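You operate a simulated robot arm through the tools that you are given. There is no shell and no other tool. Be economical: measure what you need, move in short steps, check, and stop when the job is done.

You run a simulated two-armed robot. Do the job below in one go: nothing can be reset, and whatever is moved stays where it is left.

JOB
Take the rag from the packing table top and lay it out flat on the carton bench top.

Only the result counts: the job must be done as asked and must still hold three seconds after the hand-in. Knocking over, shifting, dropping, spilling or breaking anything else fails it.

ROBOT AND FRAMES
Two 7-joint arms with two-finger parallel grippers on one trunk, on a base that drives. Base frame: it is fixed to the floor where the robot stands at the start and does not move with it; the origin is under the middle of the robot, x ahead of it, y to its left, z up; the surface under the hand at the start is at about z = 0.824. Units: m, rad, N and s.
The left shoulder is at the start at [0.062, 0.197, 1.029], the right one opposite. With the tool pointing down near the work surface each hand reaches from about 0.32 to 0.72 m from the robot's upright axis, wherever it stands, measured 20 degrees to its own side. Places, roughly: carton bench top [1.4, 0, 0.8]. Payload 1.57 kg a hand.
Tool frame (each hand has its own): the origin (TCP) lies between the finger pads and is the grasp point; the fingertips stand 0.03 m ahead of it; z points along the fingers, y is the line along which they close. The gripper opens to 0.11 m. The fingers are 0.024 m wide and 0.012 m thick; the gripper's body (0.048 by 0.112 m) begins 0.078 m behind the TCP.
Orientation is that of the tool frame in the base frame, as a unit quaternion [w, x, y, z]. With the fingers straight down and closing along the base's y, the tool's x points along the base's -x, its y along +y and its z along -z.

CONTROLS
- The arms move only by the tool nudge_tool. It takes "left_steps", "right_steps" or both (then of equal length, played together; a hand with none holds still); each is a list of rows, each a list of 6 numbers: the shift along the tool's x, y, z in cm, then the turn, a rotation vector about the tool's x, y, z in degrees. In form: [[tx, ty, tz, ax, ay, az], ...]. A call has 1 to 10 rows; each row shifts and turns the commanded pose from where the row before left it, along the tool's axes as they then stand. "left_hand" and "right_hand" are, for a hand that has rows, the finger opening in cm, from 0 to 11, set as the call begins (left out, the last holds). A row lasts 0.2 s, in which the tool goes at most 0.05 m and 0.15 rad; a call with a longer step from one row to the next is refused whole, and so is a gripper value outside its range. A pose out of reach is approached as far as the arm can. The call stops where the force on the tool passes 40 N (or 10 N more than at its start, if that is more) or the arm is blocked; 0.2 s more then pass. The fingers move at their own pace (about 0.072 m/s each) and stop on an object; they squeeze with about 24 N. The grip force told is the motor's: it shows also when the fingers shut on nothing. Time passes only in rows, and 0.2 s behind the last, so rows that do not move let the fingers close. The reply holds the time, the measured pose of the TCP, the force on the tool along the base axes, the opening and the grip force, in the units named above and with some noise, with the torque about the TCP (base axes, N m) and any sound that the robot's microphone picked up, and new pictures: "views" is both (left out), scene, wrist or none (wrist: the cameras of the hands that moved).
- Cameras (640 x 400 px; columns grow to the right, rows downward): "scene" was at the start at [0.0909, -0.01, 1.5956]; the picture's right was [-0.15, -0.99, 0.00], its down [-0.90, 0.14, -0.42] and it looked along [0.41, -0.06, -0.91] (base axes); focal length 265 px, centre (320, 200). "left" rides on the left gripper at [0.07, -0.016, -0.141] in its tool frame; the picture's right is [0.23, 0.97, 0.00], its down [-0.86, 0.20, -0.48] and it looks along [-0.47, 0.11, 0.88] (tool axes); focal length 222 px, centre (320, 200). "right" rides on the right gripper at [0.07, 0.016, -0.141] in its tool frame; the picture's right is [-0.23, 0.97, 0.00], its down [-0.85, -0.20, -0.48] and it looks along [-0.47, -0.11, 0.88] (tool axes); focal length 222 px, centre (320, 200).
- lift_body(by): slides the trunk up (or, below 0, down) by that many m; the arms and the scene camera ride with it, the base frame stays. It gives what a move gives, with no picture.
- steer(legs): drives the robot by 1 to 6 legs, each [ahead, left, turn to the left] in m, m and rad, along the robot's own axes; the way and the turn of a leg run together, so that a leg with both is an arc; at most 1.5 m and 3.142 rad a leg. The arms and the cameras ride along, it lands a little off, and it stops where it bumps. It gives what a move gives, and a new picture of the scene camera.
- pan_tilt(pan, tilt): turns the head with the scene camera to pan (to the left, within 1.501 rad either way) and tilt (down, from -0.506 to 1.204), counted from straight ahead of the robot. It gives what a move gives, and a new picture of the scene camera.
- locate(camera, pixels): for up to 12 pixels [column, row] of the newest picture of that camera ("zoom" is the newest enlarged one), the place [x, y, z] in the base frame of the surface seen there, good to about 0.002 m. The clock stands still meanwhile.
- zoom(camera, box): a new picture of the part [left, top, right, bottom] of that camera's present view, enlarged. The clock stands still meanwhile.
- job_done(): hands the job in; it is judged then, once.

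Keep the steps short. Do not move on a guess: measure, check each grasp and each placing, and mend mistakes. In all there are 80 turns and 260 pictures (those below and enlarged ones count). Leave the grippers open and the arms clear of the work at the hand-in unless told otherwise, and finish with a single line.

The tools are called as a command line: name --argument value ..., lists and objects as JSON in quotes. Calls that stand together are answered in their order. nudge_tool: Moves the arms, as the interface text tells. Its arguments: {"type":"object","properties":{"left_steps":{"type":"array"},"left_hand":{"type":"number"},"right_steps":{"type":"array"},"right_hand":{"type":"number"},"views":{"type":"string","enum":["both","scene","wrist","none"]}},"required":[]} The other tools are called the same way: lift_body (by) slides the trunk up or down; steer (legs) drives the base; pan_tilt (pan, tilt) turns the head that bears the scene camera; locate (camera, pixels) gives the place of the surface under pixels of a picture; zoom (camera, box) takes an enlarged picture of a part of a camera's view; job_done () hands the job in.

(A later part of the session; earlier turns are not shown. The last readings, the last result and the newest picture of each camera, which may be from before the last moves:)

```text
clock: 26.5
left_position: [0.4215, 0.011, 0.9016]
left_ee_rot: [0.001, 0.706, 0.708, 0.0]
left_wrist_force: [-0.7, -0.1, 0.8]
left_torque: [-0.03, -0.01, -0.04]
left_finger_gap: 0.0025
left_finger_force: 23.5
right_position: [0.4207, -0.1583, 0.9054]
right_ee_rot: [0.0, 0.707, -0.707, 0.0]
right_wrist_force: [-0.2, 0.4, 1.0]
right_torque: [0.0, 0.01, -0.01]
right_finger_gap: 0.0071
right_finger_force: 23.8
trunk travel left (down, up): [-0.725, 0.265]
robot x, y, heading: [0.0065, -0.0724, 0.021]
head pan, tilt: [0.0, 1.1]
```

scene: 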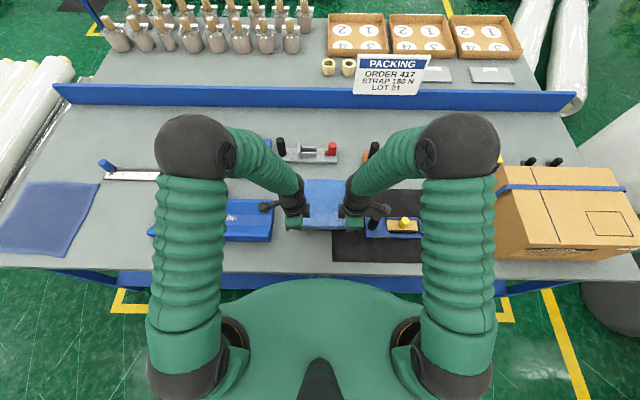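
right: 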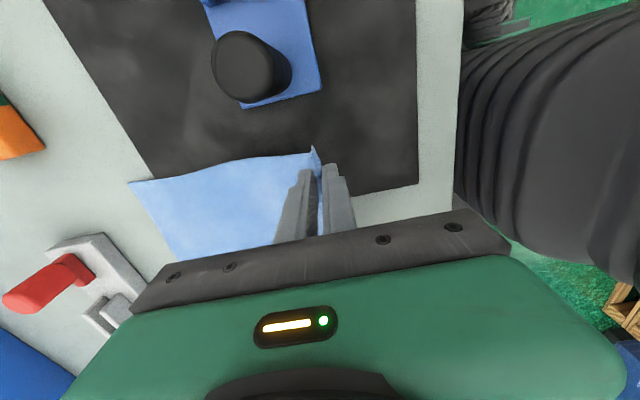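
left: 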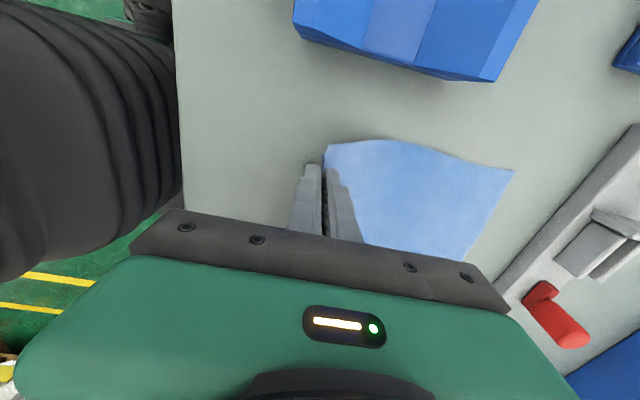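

The rag comes up from both hands with nothing else touched. I'll lift by the trunk, then raise the arms a bit more.

lift_body --by 0.13

lift_body --by 0.13

nudge_tool --left_steps '[[0, 0, -1.5, 0, 0, 0], [0, 0, -1.5, 0, 0, 0], [0, 0, -1.5, 0, 0, 0], [0, 0, -1.5, 0, 0, 0]]' --right_steps '[[0, 0, -1.5, 0, 0, 0], [0, 0, -1.5, 0, 0, 0], [0, 0, -1.5, 0, 0, 0], [0, 0, -1.5, 0, 0, 0]]'

```text
clock: 28.1
left_position: [0.4227, 0.0118, 1.0306]
left_ee_rot: [0.001, 0.706, 0.708, 0.001]
left_wrist_force: [0.8, -0.8, 0.1]
left_torque: [-0.01, 0.01, -0.02]
left_finger_gap: 0.0025
left_finger_force: 23.9
right_position: [0.4212, -0.1569, 1.0354]
right_ee_rot: [0.0, 0.707, -0.707, 0.0]
right_wrist_force: [-0.3, 0.4, -0.2]
right_torque: [0.01, 0.01, -0.03]
right_finger_gap: 0.0071
right_finger_force: 24.0
trunk travel left (down, up): [-0.855, 0.135]
robot x, y, heading: [0.0099, -0.0667, 0.022]
head pan, tilt: [0.0, 1.1]
```

```text
clock: 29.7
left_position: [0.4231, 0.0116, 1.1621]
left_ee_rot: [0.001, 0.705, 0.709, 0.001]
left_wrist_force: [-0.1, -0.8, -0.1]
left_torque: [0.0, 0.02, 0.0]
left_finger_gap: 0.0022
left_finger_force: 24.0
right_position: [0.4211, -0.1577, 1.1655]
right_ee_rot: [0.0, 0.707, -0.707, 0.001]
right_wrist_force: [0.0, 0.7, 0.4]
right_torque: [-0.01, -0.02, -0.03]
right_finger_gap: 0.007
right_finger_force: 24.6
trunk travel left (down, up): [-0.985, 0.005]
robot x, y, heading: [0.0078, -0.0685, 0.021]
head pan, tilt: [0.0, 1.1]
```

```text
clock: 30.7
left_position: [0.4235, 0.0107, 1.2214]
left_ee_rot: [0.001, 0.706, 0.708, 0.0]
left_wrist_force: [-0.5, -1.1, -0.5]
left_torque: [-0.03, 0.02, 0.0]
left_finger_gap: 0.0028
left_finger_force: 23.6
right_position: [0.4195, -0.1571, 1.2256]
right_ee_rot: [0.0, 0.707, -0.707, 0.001]
right_wrist_force: [0.4, 0.0, -1.1]
right_torque: [0.01, -0.04, 0.01]
right_finger_gap: 0.0073
right_finger_force: 23.8
trunk travel left (down, up): [-0.985, 0.005]
robot x, y, heading: [0.0081, -0.0707, 0.02]
head pan, tilt: [0.0, 1.1]
```

scene: 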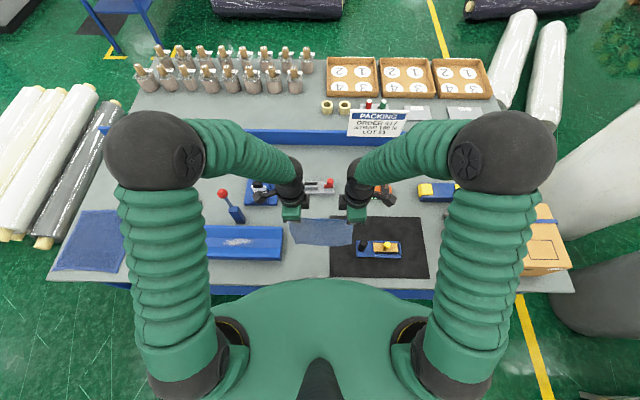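
right: 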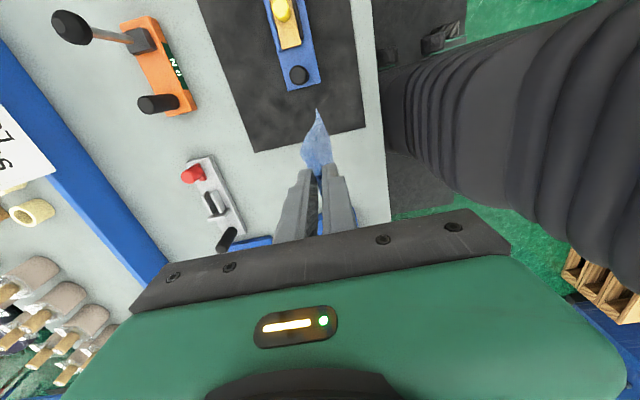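
left: 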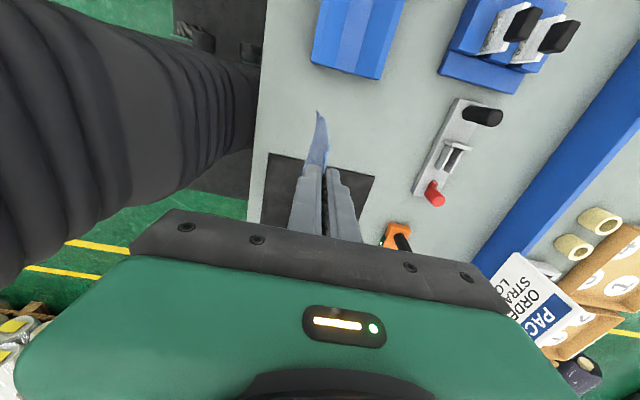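

The rag hangs free and its lower edge clears everything. I'll back straight off the table and then survey the route to the left.

steer --legs '[[-0.55, 0, 0]]'

pan_tilt --pan 0.85 --tilt 0.6

```text
clock: 33.8
left_position: [-0.1207, 0.0004, 1.2213]
left_ee_rot: [0.0, 0.704, 0.71, 0.0]
left_wrist_force: [0.8, -0.8, 0.2]
left_torque: [0.0, 0.0, 0.02]
left_finger_gap: 0.0023
left_finger_force: 23.9
right_position: [-0.1225, -0.1658, 1.225]
right_ee_rot: [0.0, 0.709, -0.705, -0.001]
right_wrist_force: [-0.9, 1.1, -1.8]
right_torque: [0.04, 0.02, -0.03]
right_finger_gap: 0.0069
right_finger_force: 23.6
trunk travel left (down, up): [-0.985, 0.005]
robot x, y, heading: [-0.5403, -0.0845, 0.026]
head pan, tilt: [0.0, 1.1]
```

scene: 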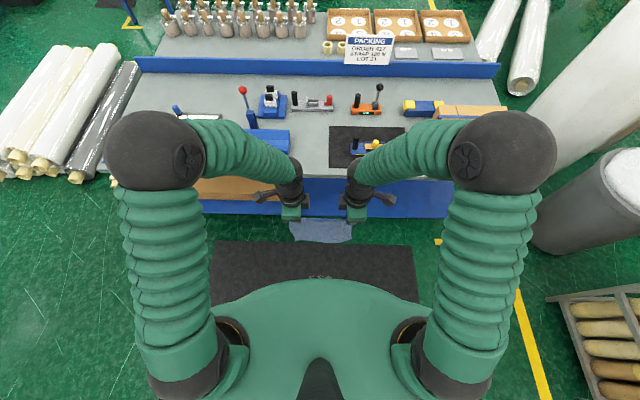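

```text
clock: 35.0
left_position: [-0.1258, 0.0018, 1.2214]
left_ee_rot: [0.001, 0.705, 0.71, 0.001]
left_wrist_force: [0.3, -0.5, -0.3]
left_torque: [-0.07, 0.01, 0.0]
left_finger_gap: 0.0027
left_finger_force: 23.5
right_position: [-0.1266, -0.1676, 1.2276]
right_ee_rot: [-0.001, 0.709, -0.705, 0.001]
right_wrist_force: [-0.4, 0.1, 0.3]
right_torque: [0.01, 0.01, 0.02]
right_finger_gap: 0.007
right_finger_force: 24.0
trunk travel left (down, up): [-0.985, 0.005]
robot x, y, heading: [-0.5379, -0.0847, 0.025]
head pan, tilt: [0.85, 0.6]
```

scene: 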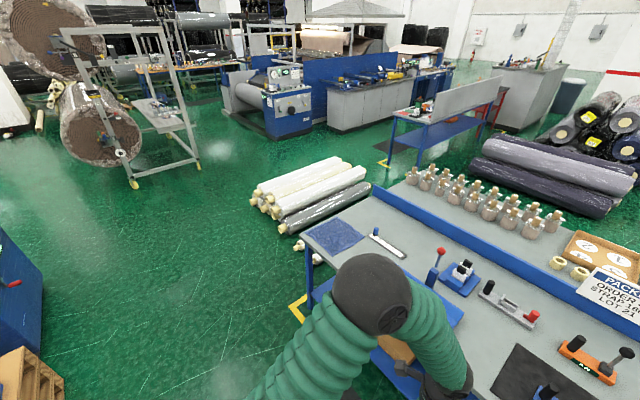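

locate --camera "scene" --pixels '[[250, 200], [280, 232], [370, 186], [340, 158], [135, 187], [197, 165], [40, 330], [60, 390], [290, 138], [248, 122], [388, 167], [335, 130]]'

locate --camera "scene" --pixels '[[610, 205], [470, 160], [400, 185], [300, 150], [230, 230], [340, 195], [320, 215], [150, 260], [297, 245], [40, 270], [318, 257], [400, 150]]'

```text
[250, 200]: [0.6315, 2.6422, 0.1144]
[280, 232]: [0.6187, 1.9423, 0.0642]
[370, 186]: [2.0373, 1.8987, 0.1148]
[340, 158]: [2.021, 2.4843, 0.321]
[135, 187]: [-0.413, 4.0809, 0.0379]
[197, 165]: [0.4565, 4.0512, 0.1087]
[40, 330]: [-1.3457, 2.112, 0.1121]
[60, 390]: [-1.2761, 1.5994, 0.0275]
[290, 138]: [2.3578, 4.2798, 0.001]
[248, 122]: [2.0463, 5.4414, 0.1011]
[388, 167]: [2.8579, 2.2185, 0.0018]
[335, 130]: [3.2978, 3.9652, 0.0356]
```

```text
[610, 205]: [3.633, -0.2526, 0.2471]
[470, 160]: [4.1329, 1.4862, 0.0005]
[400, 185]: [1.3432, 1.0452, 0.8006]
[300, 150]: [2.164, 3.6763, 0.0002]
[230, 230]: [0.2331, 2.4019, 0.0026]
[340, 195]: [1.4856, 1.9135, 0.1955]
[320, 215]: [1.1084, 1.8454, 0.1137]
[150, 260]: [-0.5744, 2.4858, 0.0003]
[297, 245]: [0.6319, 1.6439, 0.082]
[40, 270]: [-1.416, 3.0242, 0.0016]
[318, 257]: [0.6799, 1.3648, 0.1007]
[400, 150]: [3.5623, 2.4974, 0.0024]
```

The route left is open: the stack spans x 0.60–2.05, y 1.84–2.75, and the rack is beyond y 4. The gap at the bench end is about 0.75 m, so I want to see my own base's width.

pan_tilt --pan 1.5 --tilt 1.2

```text
clock: 36.0
left_position: [-0.1238, 0.0013, 1.2224]
left_ee_rot: [0.001, 0.704, 0.71, 0.001]
left_wrist_force: [0.0, -1.0, -0.9]
left_torque: [-0.06, 0.01, 0.0]
left_finger_gap: 0.0027
left_finger_force: 24.1
right_position: [-0.1251, -0.1678, 1.2262]
right_ee_rot: [-0.001, 0.709, -0.705, 0.001]
right_wrist_force: [-0.6, 0.7, -0.1]
right_torque: [0.01, 0.01, -0.05]
right_finger_gap: 0.0066
right_finger_force: 24.0
trunk travel left (down, up): [-0.985, 0.005]
robot x, y, heading: [-0.5364, -0.0812, 0.023]
head pan, tilt: [1.499, 1.201]
```

scene: 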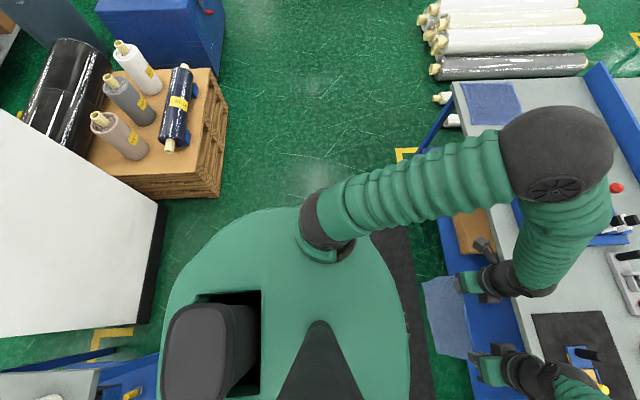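

locate --camera "scene" --pixels '[[250, 210], [168, 300], [408, 330], [380, 250], [310, 212], [355, 200], [165, 360], [320, 340], [200, 235], [290, 207]]'

pan_tilt --pan -1.5 --tilt 1.2

```text
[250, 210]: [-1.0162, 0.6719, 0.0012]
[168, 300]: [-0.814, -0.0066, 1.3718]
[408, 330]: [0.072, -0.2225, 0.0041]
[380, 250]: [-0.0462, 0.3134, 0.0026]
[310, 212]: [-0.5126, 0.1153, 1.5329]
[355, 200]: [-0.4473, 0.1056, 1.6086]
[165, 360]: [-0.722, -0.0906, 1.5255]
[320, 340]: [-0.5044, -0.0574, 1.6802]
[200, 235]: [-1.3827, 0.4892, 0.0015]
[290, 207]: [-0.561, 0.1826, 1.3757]
```

```text
clock: 38.6
left_position: [-0.1249, 0.0009, 1.2221]
left_ee_rot: [0.002, 0.704, 0.71, 0.001]
left_wrist_force: [0.1, -1.2, 0.7]
left_torque: [-0.04, 0.0, 0.06]
left_finger_gap: 0.0026
left_finger_force: 23.9
right_position: [-0.1264, -0.1677, 1.2254]
right_ee_rot: [-0.002, 0.709, -0.705, 0.001]
right_wrist_force: [0.2, 1.1, 0.7]
right_torque: [0.02, 0.05, 0.0]
right_finger_gap: 0.0069
right_finger_force: 24.1
trunk travel left (down, up): [-0.985, 0.005]
robot x, y, heading: [-0.536, -0.0791, 0.03]
head pan, tilt: [-1.499, 1.201]
```

scene: 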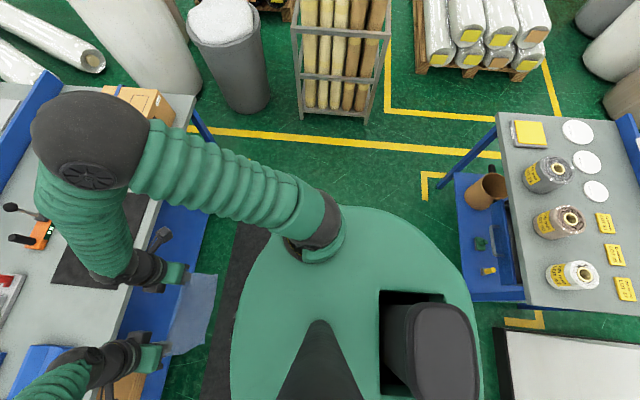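

My trunk shell is about ±0.28 m, so the gap should pass with care. I'll drive left past the table and stack in open floor.

steer --legs '[[0.1, 0, -0.026], [0, 1.45, 0], [0, 1.45, 0], [0, 0.45, 0]]'

pan_tilt --pan 0 --tilt 0.6

```text
clock: 55.5
left_position: [0.0001, 3.2925, 1.222]
left_ee_rot: [0.001, 0.715, 0.7, 0.002]
left_wrist_force: [0.0, -1.4, -0.3]
left_torque: [-0.01, 0.03, 0.0]
left_finger_gap: 0.0026
left_finger_force: 23.5
right_position: [-0.0068, 3.1241, 1.2261]
right_ee_rot: [0.002, -0.699, 0.716, 0.0]
right_wrist_force: [-0.2, 1.1, 0.2]
right_torque: [0.04, 0.03, -0.01]
right_finger_gap: 0.0071
right_finger_force: 23.7
trunk travel left (down, up): [-0.985, 0.005]
robot x, y, heading: [-0.4136, 3.2203, -0.009]
head pan, tilt: [-1.499, 1.201]
```

scene: 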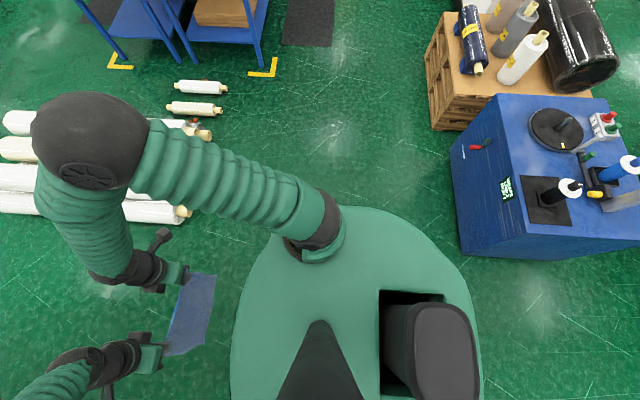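

```text
clock: 57.1
left_position: [-0.0018, 3.2932, 1.2219]
left_ee_rot: [0.001, 0.714, 0.7, 0.002]
left_wrist_force: [-0.3, -1.0, -0.2]
left_torque: [-0.03, -0.01, 0.01]
left_finger_gap: 0.0024
left_finger_force: 24.0
right_position: [-0.0076, 3.1259, 1.2269]
right_ee_rot: [0.001, -0.699, 0.716, -0.002]
right_wrist_force: [0.6, 0.6, -0.2]
right_torque: [0.01, 0.01, -0.01]
right_finger_gap: 0.0071
right_finger_force: 24.4
trunk travel left (down, up): [-0.985, 0.005]
robot x, y, heading: [-0.4164, 3.2228, -0.0]
head pan, tilt: [0.0, 0.6]
```

scene: 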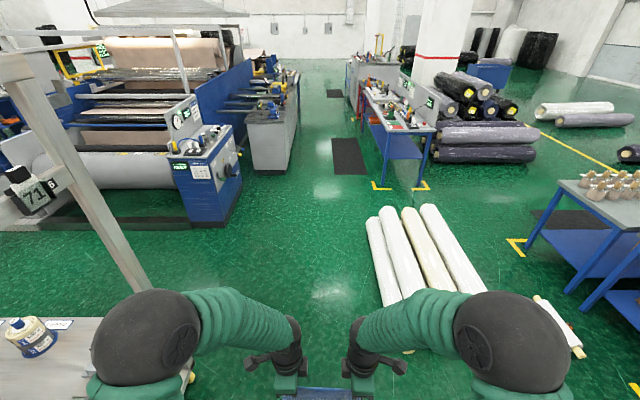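

I'll measure the rack on my left and the machine before driving ahead.

locate --camera "scene" --pixels '[[142, 285], [190, 378], [95, 322], [225, 225], [375, 215], [430, 205], [385, 188], [430, 188], [270, 175], [575, 290], [580, 310], [512, 245]]'

```text
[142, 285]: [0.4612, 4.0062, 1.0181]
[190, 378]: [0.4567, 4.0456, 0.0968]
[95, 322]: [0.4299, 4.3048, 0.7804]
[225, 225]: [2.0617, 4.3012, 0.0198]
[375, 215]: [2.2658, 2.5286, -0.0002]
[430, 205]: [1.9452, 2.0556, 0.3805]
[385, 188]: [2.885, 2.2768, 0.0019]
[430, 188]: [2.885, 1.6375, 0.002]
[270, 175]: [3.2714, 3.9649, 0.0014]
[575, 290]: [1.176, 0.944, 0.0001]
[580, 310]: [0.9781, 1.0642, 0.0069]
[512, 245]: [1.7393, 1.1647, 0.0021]
```

The way ahead is clear. I'll drive ahead past the stack, then turn about to face −x.

steer --legs '[[1.43, 0, 0], [1.43, 0, 0], [0, 0, 1.57], [0, 0, 1.57]]'

```text
clock: 78.5
left_position: [2.0234, 3.1852, 1.2229]
left_ee_rot: [0.002, 0.725, -0.689, -0.001]
left_wrist_force: [0.6, 1.6, -0.3]
left_torque: [0.03, -0.01, -0.03]
left_finger_gap: 0.0022
left_finger_force: 24.4
right_position: [2.0172, 3.3529, 1.2267]
right_ee_rot: [-0.001, 0.69, 0.724, -0.001]
right_wrist_force: [-0.9, -1.4, -0.7]
right_torque: [-0.03, 0.0, -0.01]
right_finger_gap: 0.0028
right_finger_force: 23.5
trunk travel left (down, up): [-0.985, 0.005]
robot x, y, heading: [2.4302, 3.2871, -3.075]
head pan, tilt: [0.0, 0.6]
```

scene: 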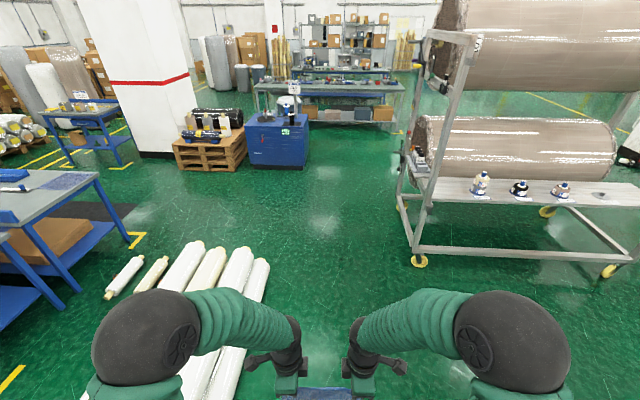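

The right gap fell from 7 to 2.8 mm, so the cloth may have slipped. I'll check both wrist views.

zoom --camera "right" --box '[240, 80, 400, 240]'

zoom --camera "left" --box '[240, 80, 400, 240]'

pan_tilt --pan 0 --tilt 1.15

```text
2.50 times, centred on (320, 160) of right
```

zoom: 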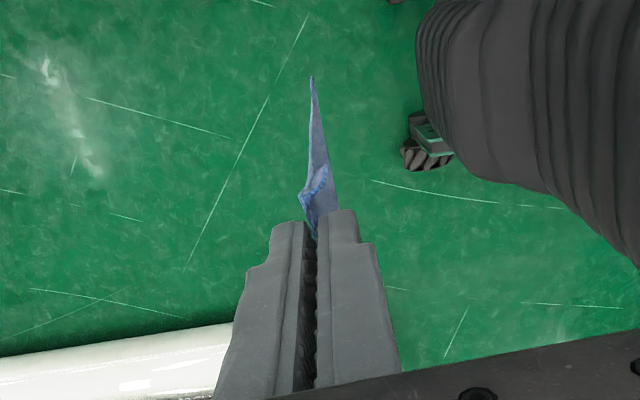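

```text
2.50 times, centred on (320, 160) of left
```

zoom: 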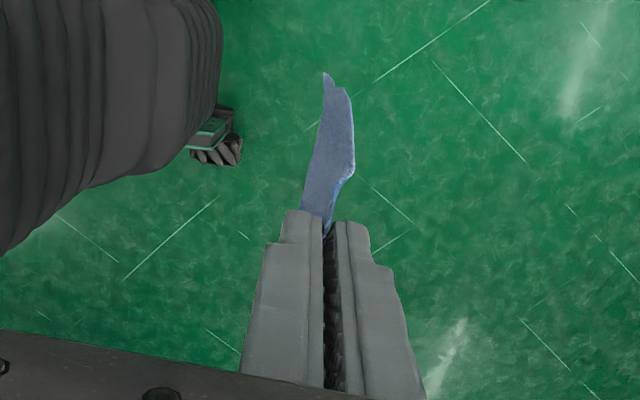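

```text
clock: 79.5
left_position: [2.0249, 3.1847, 1.224]
left_ee_rot: [0.002, 0.725, -0.688, -0.002]
left_wrist_force: [-0.5, 0.6, -0.2]
left_torque: [0.05, 0.03, -0.02]
left_finger_gap: 0.0024
left_finger_force: 23.2
right_position: [2.019, 3.3527, 1.2273]
right_ee_rot: [-0.002, 0.69, 0.724, -0.002]
right_wrist_force: [0.6, -1.3, 0.3]
right_torque: [-0.04, 0.0, -0.04]
right_finger_gap: 0.0029
right_finger_force: 24.3
trunk travel left (down, up): [-0.985, 0.005]
robot x, y, heading: [2.429, 3.2845, -3.075]
head pan, tilt: [0.0, 1.15]
```

scene: 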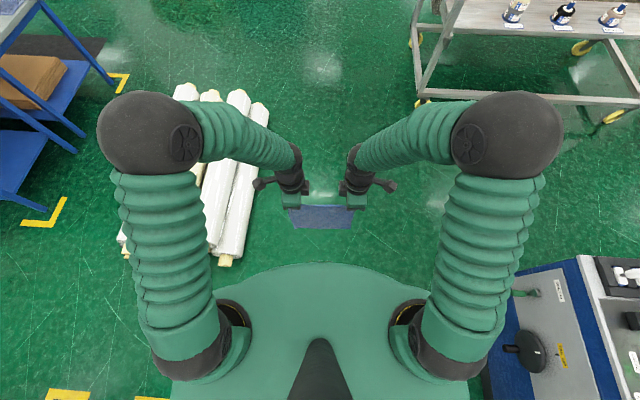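

Both hands still hold it, now as single layers. I'll square up, then go left (−y) to the mouth of the gap.

steer --legs '[[0, 0, -0.066], [0, 0.9, 0], [0, 0.9, 0]]'

pan_tilt --pan 0 --tilt 0.7

```text
clock: 89.1
left_position: [2.0333, 1.4017, 1.2234]
left_ee_rot: [-0.002, -0.702, 0.712, 0.002]
left_wrist_force: [0.6, 1.2, 0.1]
left_torque: [0.04, -0.01, -0.05]
left_finger_gap: 0.0025
left_finger_force: 23.9
right_position: [2.0381, 1.5727, 1.2284]
right_ee_rot: [-0.002, 0.713, 0.701, -0.001]
right_wrist_force: [0.0, -0.7, -0.3]
right_torque: [-0.04, 0.0, -0.03]
right_finger_gap: 0.0028
right_finger_force: 24.4
trunk travel left (down, up): [-0.985, 0.005]
robot x, y, heading: [2.4442, 1.4775, -3.137]
head pan, tilt: [0.0, 1.15]
```

scene: 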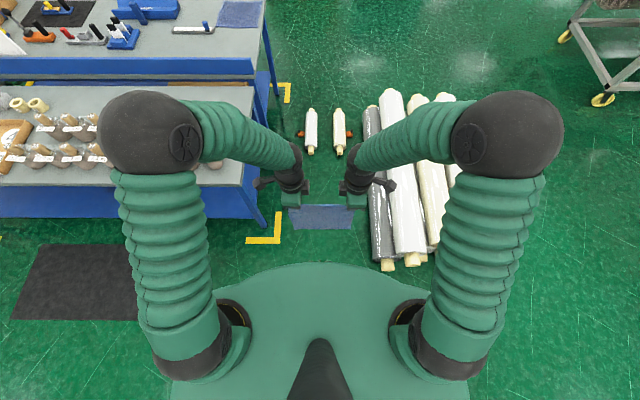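

```text
clock: 90.0
left_position: [2.0346, 1.4026, 1.2234]
left_ee_rot: [-0.002, -0.702, 0.712, 0.002]
left_wrist_force: [-0.7, 1.0, -0.3]
left_torque: [0.04, -0.03, -0.03]
left_finger_gap: 0.0024
left_finger_force: 24.1
right_position: [2.0408, 1.5711, 1.2279]
right_ee_rot: [-0.003, 0.713, 0.701, -0.002]
right_wrist_force: [-1.1, -0.7, -0.5]
right_torque: [-0.01, -0.02, -0.04]
right_finger_gap: 0.0027
right_finger_force: 23.7
trunk travel left (down, up): [-0.985, 0.005]
robot x, y, heading: [2.4434, 1.4798, -3.14]
head pan, tilt: [0.0, 0.7]
```

scene: 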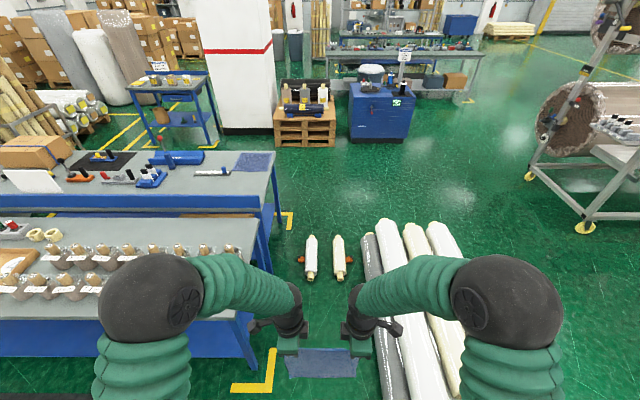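

I'll measure the gap: bench end, legs, the dark roll's near side, and the small rolls.

locate --camera "scene" --pixels '[[255, 345], [250, 222], [240, 300], [252, 260], [363, 240], [380, 385], [311, 280], [341, 280], [300, 262], [268, 230], [205, 215], [352, 258]]'

zoom --camera "scene" --box '[140, 180, 300, 280]'

```text
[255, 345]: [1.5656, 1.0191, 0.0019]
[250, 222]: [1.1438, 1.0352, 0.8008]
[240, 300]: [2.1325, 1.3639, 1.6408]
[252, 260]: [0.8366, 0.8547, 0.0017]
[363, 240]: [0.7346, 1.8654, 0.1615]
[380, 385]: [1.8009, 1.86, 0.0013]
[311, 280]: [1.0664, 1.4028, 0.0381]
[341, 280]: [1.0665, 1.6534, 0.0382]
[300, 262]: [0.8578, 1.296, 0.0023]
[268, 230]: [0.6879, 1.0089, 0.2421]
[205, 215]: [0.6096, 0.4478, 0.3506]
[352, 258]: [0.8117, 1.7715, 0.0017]
```

```text
4.00 times, centred on (220, 230) of scene
```

zoom: 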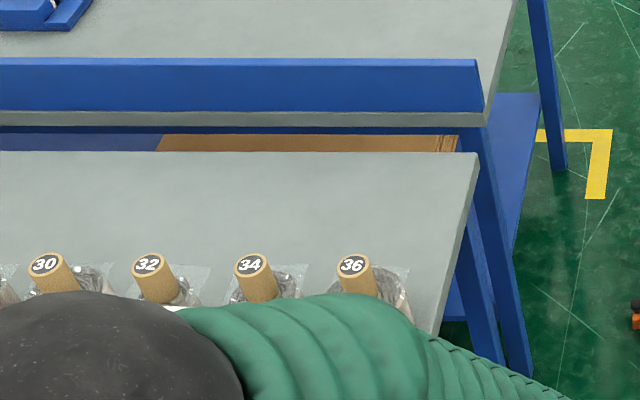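

The bench is a separate table whose front edge is near x 1.12, so the free strip is about 1.12–1.39 wide. The rag's 0.2 m side must run along x. I'll enter the gap straight along its middle in two legs.

steer --legs '[[0.5, 0.035, 0]]'

```text
clock: 92.9
left_position: [1.5455, 1.3655, 1.2248]
left_ee_rot: [-0.003, -0.703, 0.711, 0.004]
left_wrist_force: [-0.5, 0.7, -0.5]
left_torque: [0.0, 0.02, -0.04]
left_finger_gap: 0.0027
left_finger_force: 23.9
right_position: [1.5501, 1.5333, 1.2286]
right_ee_rot: [-0.004, 0.712, 0.702, -0.003]
right_wrist_force: [-0.3, -1.2, -0.2]
right_torque: [-0.05, 0.02, 0.0]
right_finger_gap: 0.0032
right_finger_force: 24.2
trunk travel left (down, up): [-0.985, 0.005]
robot x, y, heading: [1.9518, 1.4403, -3.139]
head pan, tilt: [0.0, 0.7]
```

scene: 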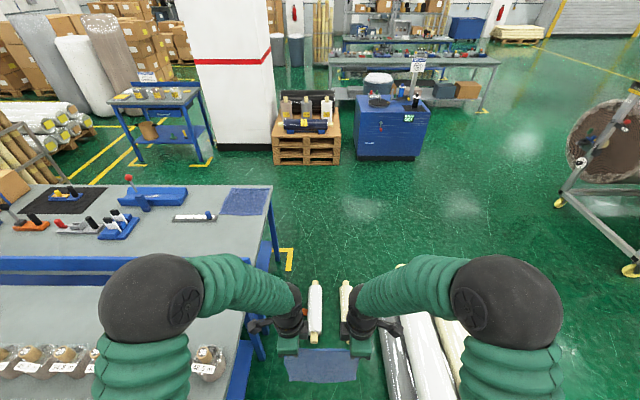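

No bump; y 1.44 and centred. I'll go on 0.5 m, then look at jars and bench edge.

steer --legs '[[0.25, 0, 0], [0.25, 0, 0]]'

pan_tilt --pan 1.0 --tilt 1.1

```text
clock: 96.1
left_position: [1.0533, 1.3631, 1.2266]
left_ee_rot: [-0.005, -0.702, 0.712, 0.005]
left_wrist_force: [0.0, 1.4, -0.2]
left_torque: [0.06, 0.06, -0.04]
left_finger_gap: 0.0026
left_finger_force: 23.8
right_position: [1.0566, 1.532, 1.2308]
right_ee_rot: [-0.006, 0.713, 0.701, -0.005]
right_wrist_force: [-0.2, -1.5, 0.2]
right_torque: [0.0, 0.01, -0.04]
right_finger_gap: 0.0026
right_finger_force: 23.8
trunk travel left (down, up): [-0.985, 0.005]
robot x, y, heading: [1.4531, 1.4363, -3.139]
head pan, tilt: [0.0, 0.7]
```

scene: 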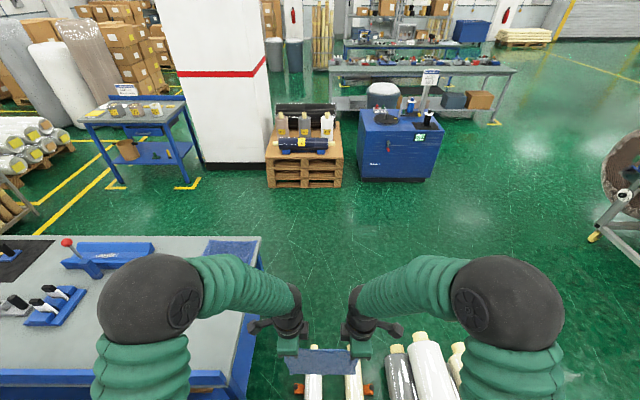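

```text
clock: 97.4
left_position: [1.0463, 1.3612, 1.2243]
left_ee_rot: [-0.003, -0.702, 0.712, 0.003]
left_wrist_force: [-0.3, 1.7, -0.1]
left_torque: [-0.01, -0.02, -0.02]
left_finger_gap: 0.0027
left_finger_force: 23.8
right_position: [1.0501, 1.5314, 1.2285]
right_ee_rot: [-0.003, 0.713, 0.701, -0.003]
right_wrist_force: [0.1, -1.2, 0.4]
right_torque: [-0.03, 0.01, -0.02]
right_finger_gap: 0.0028
right_finger_force: 23.4
trunk travel left (down, up): [-0.985, 0.005]
robot x, y, heading: [1.4556, 1.4378, -3.141]
head pan, tilt: [1.0, 1.1]
```

scene: 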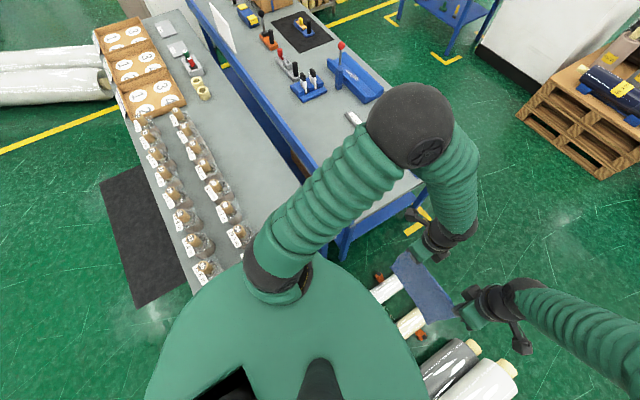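

The bench strip and jar rows are clear from here. I'll measure the bench's front edge, end edge and front-row jars.

locate --camera "scene" --pixels '[[297, 180], [255, 118], [240, 95], [226, 200], [236, 226], [213, 180], [190, 120], [243, 240], [285, 195], [229, 212], [238, 232], [200, 150]]'

zoom --camera "scene" --box '[180, 100, 340, 260]'

```text
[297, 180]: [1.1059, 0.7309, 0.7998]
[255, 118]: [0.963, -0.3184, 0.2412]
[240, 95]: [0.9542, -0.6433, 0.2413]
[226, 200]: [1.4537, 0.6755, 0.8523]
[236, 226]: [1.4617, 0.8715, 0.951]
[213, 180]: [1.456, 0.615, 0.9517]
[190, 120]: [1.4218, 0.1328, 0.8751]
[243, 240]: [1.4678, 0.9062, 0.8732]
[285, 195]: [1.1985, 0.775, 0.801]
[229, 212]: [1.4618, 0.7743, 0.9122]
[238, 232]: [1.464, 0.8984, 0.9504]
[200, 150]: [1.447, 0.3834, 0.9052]
```

```text
2.50 times, centred on (260, 180) of scene
```

zoom: 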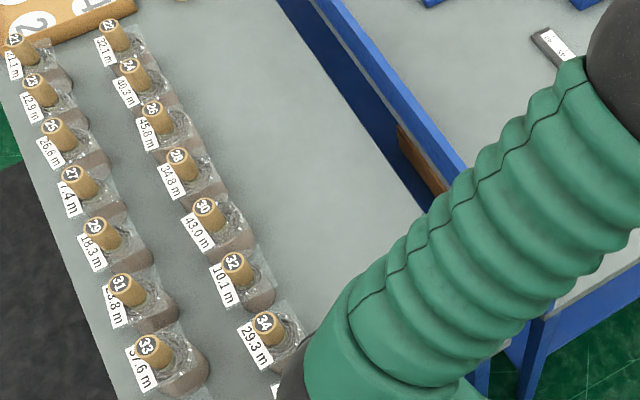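

The front edge is at x≈1.10 and the jars begin at 1.41, so I'll aim the rag at x 1.15–1.35. I'll shift both hands 15 cm to the robot's right and up 4 cm before turning.

nudge_tool --left_steps '[[0, 0, -1, 0, 0, 0], [0, 0, -1, 0, 0, 0], [-2.2, 0, -1, 0, 0, 0], [-2.6, 0, -1, 0, 0, 0], [-2.6, 0, 0, 0, 0, 0], [-2.6, 0, 0, 0, 0, 0], [-2.6, 0, 0, 0, 0, 0], [-2.6, 0, 0, 0, 0, 0]]' --right_steps '[[0, 0, -1, 0, 0, 0], [0, 0, -1, 0, 0, 0], [2.2, 0, -1, 0, 0, 0], [2.6, 0, -1, 0, 0, 0], [2.6, 0, 0, 0, 0, 0], [2.6, 0, 0, 0, 0, 0], [2.6, 0, 0, 0, 0, 0], [2.6, 0, 0, 0, 0, 0]]' --views "none"

steer --legs '[[0.045, 0, 0]]'

```text
clock: 99.2
left_position: [1.0511, 1.5176, 1.2661]
left_ee_rot: [-0.005, -0.702, 0.712, 0.002]
left_wrist_force: [-0.1, 1.5, -0.1]
left_torque: [0.06, 0.0, -0.02]
left_finger_gap: 0.0025
left_finger_force: 24.1
right_position: [1.053, 1.6878, 1.2684]
right_ee_rot: [-0.001, 0.712, 0.702, -0.004]
right_wrist_force: [-0.2, -2.1, -0.4]
right_torque: [-0.09, 0.0, -0.05]
right_finger_gap: 0.0028
right_finger_force: 23.8
trunk travel left (down, up): [-0.985, 0.005]
robot x, y, heading: [1.4538, 1.4375, -3.139]
head pan, tilt: [1.0, 1.1]
```

```text
clock: 100.1
left_position: [1.014, 1.5177, 1.2704]
left_ee_rot: [-0.007, -0.701, 0.713, 0.007]
left_wrist_force: [-0.2, 1.3, 0.3]
left_torque: [-0.02, 0.01, -0.02]
left_finger_gap: 0.0025
left_finger_force: 23.4
right_position: [1.0181, 1.6866, 1.2724]
right_ee_rot: [-0.006, 0.713, 0.702, -0.008]
right_wrist_force: [0.3, -1.8, -0.3]
right_torque: [-0.09, 0.04, -0.06]
right_finger_gap: 0.0028
right_finger_force: 23.8
trunk travel left (down, up): [-0.985, 0.005]
robot x, y, heading: [1.4083, 1.439, -3.132]
head pan, tilt: [1.0, 1.1]
```

scene: 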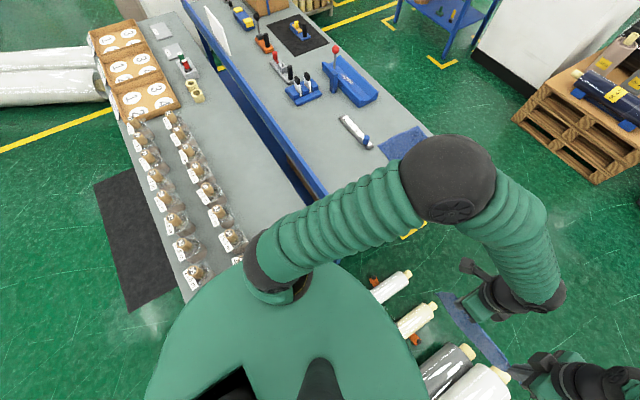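

Heading −3.13, hands and rag are clear. I'll turn left in place in two parts, swinging the rag over the empty corner.

steer --legs '[[0, 0, 0.78], [0, 0, 0.781]]'

pan_tilt --pan -0.3 --tilt 1.0

```text
clock: 102.1
left_position: [1.035, 1.278, 1.2671]
left_ee_rot: [0.007, 0.882, -0.471, -0.002]
left_wrist_force: [-0.8, 1.0, -0.3]
left_torque: [-0.02, -0.01, -0.03]
left_finger_gap: 0.0026
left_finger_force: 23.8
right_position: [0.9393, 1.4183, 1.2701]
right_ee_rot: [-0.002, 0.47, 0.883, -0.007]
right_wrist_force: [0.6, -1.3, -0.2]
right_torque: [-0.04, -0.06, -0.02]
right_finger_gap: 0.0028
right_finger_force: 23.9
trunk travel left (down, up): [-0.985, 0.005]
robot x, y, heading: [1.4094, 1.4381, -2.532]
head pan, tilt: [1.0, 1.1]
stopped in leg 1: the robot was blocked; the commanded pose is now the measured one
```

scene: 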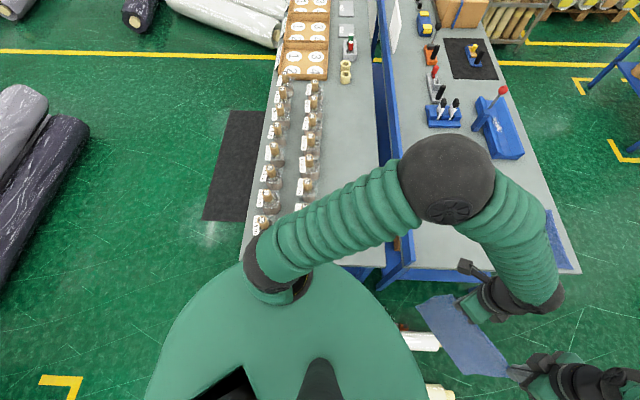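

```text
clock: 103.5
left_position: [1.0378, 1.274, 1.2694]
left_ee_rot: [0.007, 0.882, -0.471, -0.004]
left_wrist_force: [-1.0, 1.4, -0.6]
left_torque: [0.05, 0.05, -0.04]
left_finger_gap: 0.0026
left_finger_force: 23.8
right_position: [0.9436, 1.4137, 1.2714]
right_ee_rot: [-0.004, 0.471, 0.882, -0.006]
right_wrist_force: [1.2, -1.0, 0.2]
right_torque: [-0.04, -0.01, -0.02]
right_finger_gap: 0.0028
right_finger_force: 23.8
trunk travel left (down, up): [-0.985, 0.005]
robot x, y, heading: [1.4072, 1.4375, -2.535]
head pan, tilt: [-0.3, 1.0]
```

scene: 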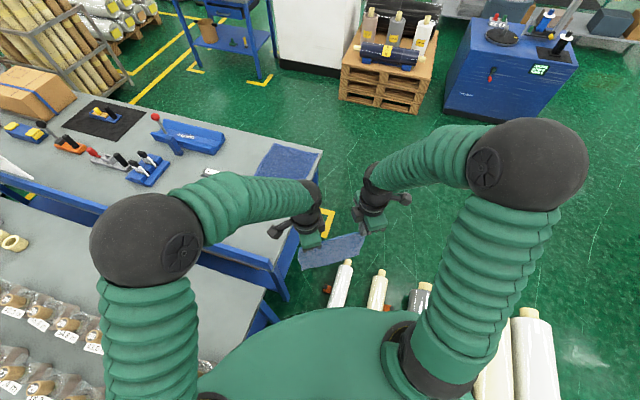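

The turn was blocked at heading −2.53, so a base corner met something in the narrow gap. I'll turn back the way I came, reverse out, and enter sideways already facing −y instead. First I'll check that nothing moved.

steer --legs '[[0, 0, -0.6]]'

pan_tilt --pan -1.3 --tilt 1.1

locate --camera "scene" --pixels '[[320, 100], [320, 200], [200, 200], [200, 100], [400, 100], [450, 200]]'

```text
clock: 105.6
left_position: [1.0101, 1.5121, 1.269]
left_ee_rot: [-0.004, -0.703, 0.711, 0.005]
left_wrist_force: [-1.4, 1.0, -0.2]
left_torque: [0.0, 0.01, 0.06]
left_finger_gap: 0.0027
left_finger_force: 23.2
right_position: [1.0121, 1.6796, 1.2712]
right_ee_rot: [-0.005, 0.711, 0.703, -0.004]
right_wrist_force: [0.5, -1.8, -0.5]
right_torque: [-0.02, -0.03, 0.02]
right_finger_gap: 0.0026
right_finger_force: 23.9
trunk travel left (down, up): [-0.985, 0.005]
robot x, y, heading: [1.4064, 1.4389, -3.133]
head pan, tilt: [-0.3, 1.0]
```

scene: 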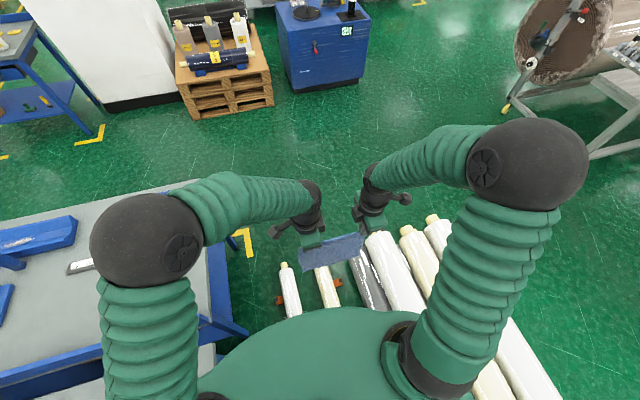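

```text
clock: 106.9
left_position: [1.0108, 1.5129, 1.2706]
left_ee_rot: [-0.005, -0.704, 0.711, 0.005]
left_wrist_force: [-0.4, 0.5, 0.9]
left_torque: [0.05, 0.0, 0.0]
left_finger_gap: 0.0025
left_finger_force: 23.9
right_position: [1.0131, 1.6807, 1.271]
right_ee_rot: [-0.005, 0.711, 0.703, -0.006]
right_wrist_force: [0.3, -1.0, -0.8]
right_torque: [0.0, 0.04, 0.02]
right_finger_gap: 0.0028
right_finger_force: 24.2
trunk travel left (down, up): [-0.985, 0.005]
robot x, y, heading: [1.406, 1.4397, -3.128]
head pan, tilt: [-1.3, 1.1]
```

scene: 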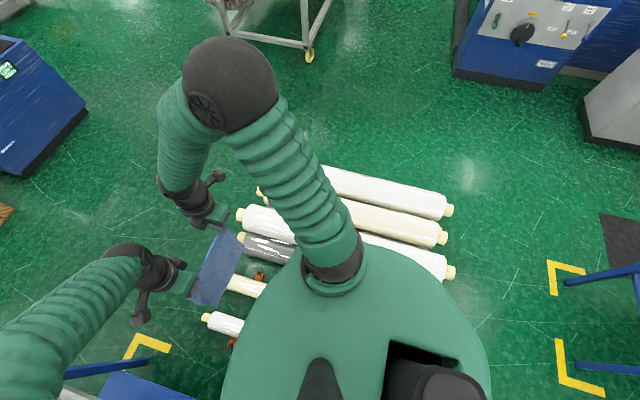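

```text
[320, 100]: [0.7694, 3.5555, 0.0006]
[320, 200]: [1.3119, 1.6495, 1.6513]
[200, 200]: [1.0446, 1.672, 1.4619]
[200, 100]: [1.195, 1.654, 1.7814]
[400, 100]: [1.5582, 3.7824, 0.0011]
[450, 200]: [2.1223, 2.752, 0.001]
```

locate --camera "scene" --pixels '[[241, 237], [450, 272], [205, 318], [240, 214], [447, 210], [443, 237], [270, 248]]'

steer --legs '[[-0.5, 0, -0.013], [-0.45, 0, 0]]'

```text
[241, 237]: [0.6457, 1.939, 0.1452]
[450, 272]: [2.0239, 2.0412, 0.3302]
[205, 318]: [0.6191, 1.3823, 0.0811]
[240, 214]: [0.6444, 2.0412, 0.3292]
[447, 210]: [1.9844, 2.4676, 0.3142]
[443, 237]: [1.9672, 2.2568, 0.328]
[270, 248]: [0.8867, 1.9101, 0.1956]
```

```text
clock: 112.2
left_position: [1.9626, 1.5183, 1.2679]
left_ee_rot: [-0.004, -0.7, 0.714, 0.005]
left_wrist_force: [0.6, 1.1, 0.1]
left_torque: [0.01, 0.03, 0.04]
left_finger_gap: 0.0027
left_finger_force: 23.7
right_position: [1.9656, 1.6857, 1.2708]
right_ee_rot: [-0.004, 0.714, 0.7, -0.004]
right_wrist_force: [-0.6, -1.2, -0.1]
right_torque: [-0.05, 0.0, 0.05]
right_finger_gap: 0.0025
right_finger_force: 23.6
trunk travel left (down, up): [-0.985, 0.005]
robot x, y, heading: [2.3606, 1.4398, 3.143]
head pan, tilt: [-1.3, 1.1]
```

scene: 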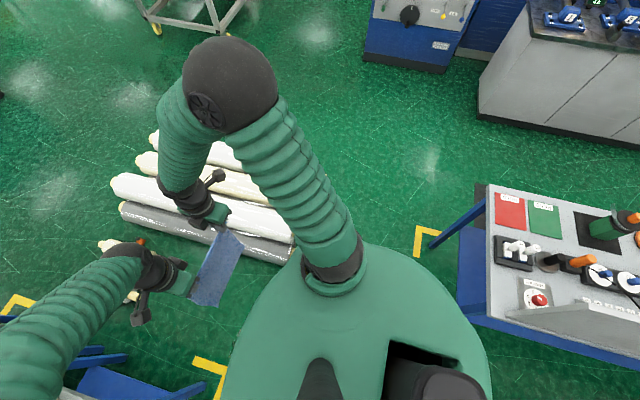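

Nothing moved: the stack and small rolls are where they were. Now I'll turn left to face −y in the open.

steer --legs '[[0, 0, 0.78], [0, 0, 0.789]]'

pan_tilt --pan -0.8 --tilt 0.9

```text
clock: 116.7
left_position: [2.2767, 1.0453, 1.2699]
left_ee_rot: [0.01, 1.0, -0.018, -0.001]
left_wrist_force: [-1.6, 0.3, 0.3]
left_torque: [-0.01, -0.02, -0.02]
left_finger_gap: 0.0027
left_finger_force: 24.2
right_position: [2.1083, 1.0517, 1.2713]
right_ee_rot: [0.001, 0.018, 1.0, -0.008]
right_wrist_force: [1.4, 0.2, 0.4]
right_torque: [0.02, -0.06, -0.01]
right_finger_gap: 0.0031
right_finger_force: 24.0
trunk travel left (down, up): [-0.985, 0.005]
robot x, y, heading: [2.3614, 1.4392, -1.583]
head pan, tilt: [-1.3, 1.1]
```

scene: 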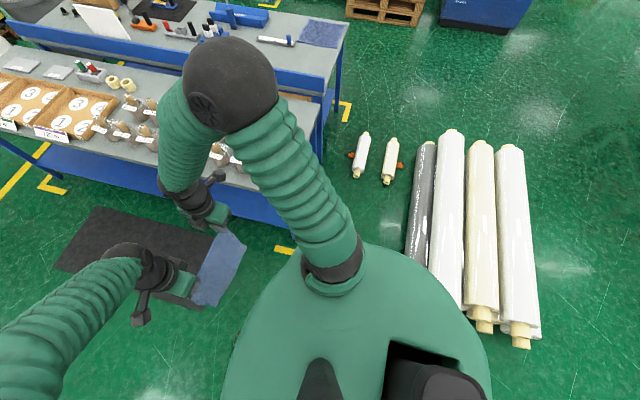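

```text
clock: 117.6
left_position: [2.278, 1.0468, 1.2695]
left_ee_rot: [0.009, 1.0, -0.018, -0.001]
left_wrist_force: [-2.1, -0.5, -0.3]
left_torque: [0.02, 0.09, -0.07]
left_finger_gap: 0.0026
left_finger_force: 23.8
right_position: [2.1106, 1.0518, 1.2732]
right_ee_rot: [0.001, 0.017, 1.0, -0.008]
right_wrist_force: [1.5, 0.1, 0.5]
right_torque: [-0.01, -0.03, -0.03]
right_finger_gap: 0.0028
right_finger_force: 24.5
trunk travel left (down, up): [-0.985, 0.005]
robot x, y, heading: [2.3595, 1.4383, -1.587]
head pan, tilt: [-0.799, 0.901]
```

scene: 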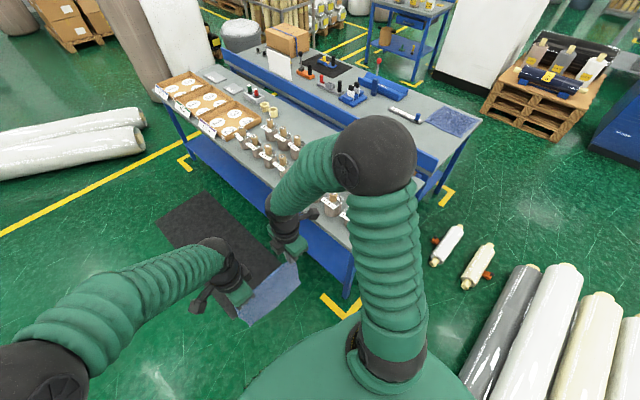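

Facing −y. I'll retract 3 cm and raise 3 cm to pass the jars with more room, then look at the rag's lower edge.

nudge_tool --left_steps '[[0, 0, -1.5, 0, 0, 0], [0, 0, -1.5, 0, 0, 0], [0, -1.5, 0, 0, 0, 0], [0, -1.5, 0, 0, 0, 0]]' --right_steps '[[0, 0, -1.5, 0, 0, 0], [0, 0, -1.5, 0, 0, 0], [0, 1.5, 0, 0, 0, 0], [0, 1.5, 0, 0, 0, 0]]' --views "scene"

locate --camera "scene" --pixels '[[246, 318], [298, 284], [238, 312], [340, 205], [330, 200], [290, 268], [270, 302], [262, 305]]'

```text
clock: 118.6
left_position: [2.2804, 1.0787, 1.301]
left_ee_rot: [0.01, 1.0, -0.018, -0.001]
left_wrist_force: [-1.7, 0.1, 0.2]
left_torque: [-0.01, 0.05, -0.04]
left_finger_gap: 0.0027
left_finger_force: 23.5
right_position: [2.1105, 1.0842, 1.3017]
right_ee_rot: [-0.001, 0.017, 1.0, -0.009]
right_wrist_force: [2.2, 0.5, 0.3]
right_torque: [0.0, -0.07, -0.06]
right_finger_gap: 0.0029
right_finger_force: 24.0
trunk travel left (down, up): [-0.985, 0.005]
robot x, y, heading: [2.3663, 1.4369, -1.583]
head pan, tilt: [-0.799, 0.901]
```

scene: 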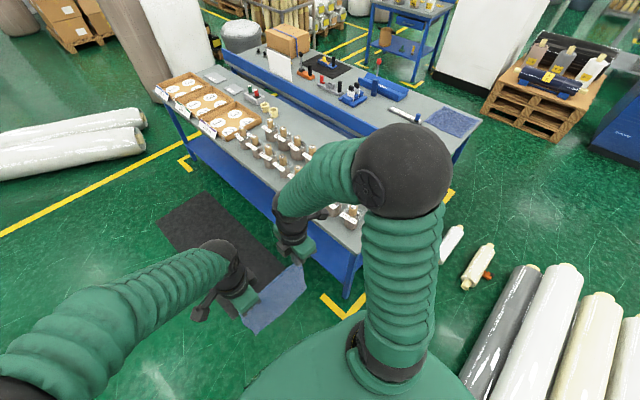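

```text
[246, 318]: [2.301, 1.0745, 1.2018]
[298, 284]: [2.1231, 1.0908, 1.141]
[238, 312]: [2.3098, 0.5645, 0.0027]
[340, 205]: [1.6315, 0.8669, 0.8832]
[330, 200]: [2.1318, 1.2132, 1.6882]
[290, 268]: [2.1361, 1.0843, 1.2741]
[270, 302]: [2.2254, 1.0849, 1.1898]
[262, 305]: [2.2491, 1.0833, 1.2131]
```

The rag's lower edge is around 1.06, well above the corks at 0.95. I'll slide right into the gap, in two legs.

steer --legs '[[0, -0.45, 0.012]]'

steer --legs '[[0, -0.25, 0], [0, -0.24, 0]]'

```text
clock: 121.3
left_position: [1.8383, 1.081, 1.2999]
left_ee_rot: [0.008, 1.0, -0.013, -0.003]
left_wrist_force: [-2.4, -0.2, -0.3]
left_torque: [0.03, 0.07, -0.07]
left_finger_gap: 0.0027
left_finger_force: 24.2
right_position: [1.6692, 1.0842, 1.3011]
right_ee_rot: [-0.001, 0.013, 1.0, -0.009]
right_wrist_force: [3.4, 0.5, -0.1]
right_torque: [-0.04, -0.06, -0.02]
right_finger_gap: 0.0028
right_finger_force: 24.5
trunk travel left (down, up): [-0.985, 0.005]
robot x, y, heading: [1.9135, 1.4439, -1.576]
head pan, tilt: [-0.799, 0.901]
```

scene: 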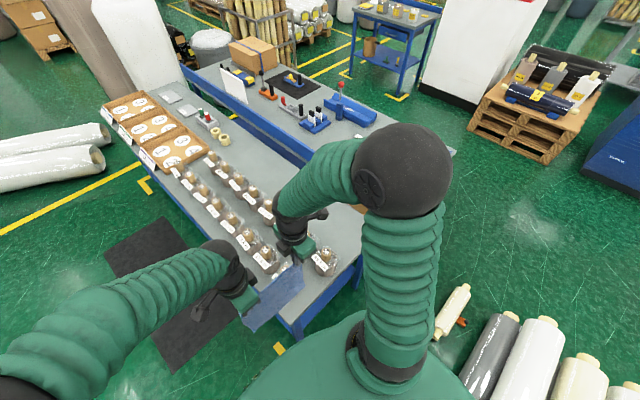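

```text
clock: 124.5
left_position: [1.3417, 1.0829, 1.3]
left_ee_rot: [0.009, 1.0, -0.011, -0.001]
left_wrist_force: [-2.8, -0.2, -0.7]
left_torque: [0.01, 0.08, 0.01]
left_finger_gap: 0.0026
left_finger_force: 24.1
right_position: [1.1725, 1.0863, 1.301]
right_ee_rot: [-0.001, 0.012, 1.0, -0.01]
right_wrist_force: [2.4, -0.2, -0.9]
right_torque: [-0.02, -0.06, -0.08]
right_finger_gap: 0.0027
right_finger_force: 24.5
trunk travel left (down, up): [-0.985, 0.005]
robot x, y, heading: [1.4213, 1.445, -1.575]
head pan, tilt: [-0.799, 0.901]
```

scene: 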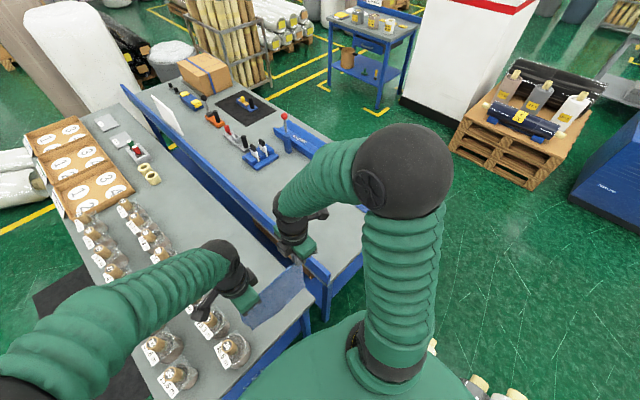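

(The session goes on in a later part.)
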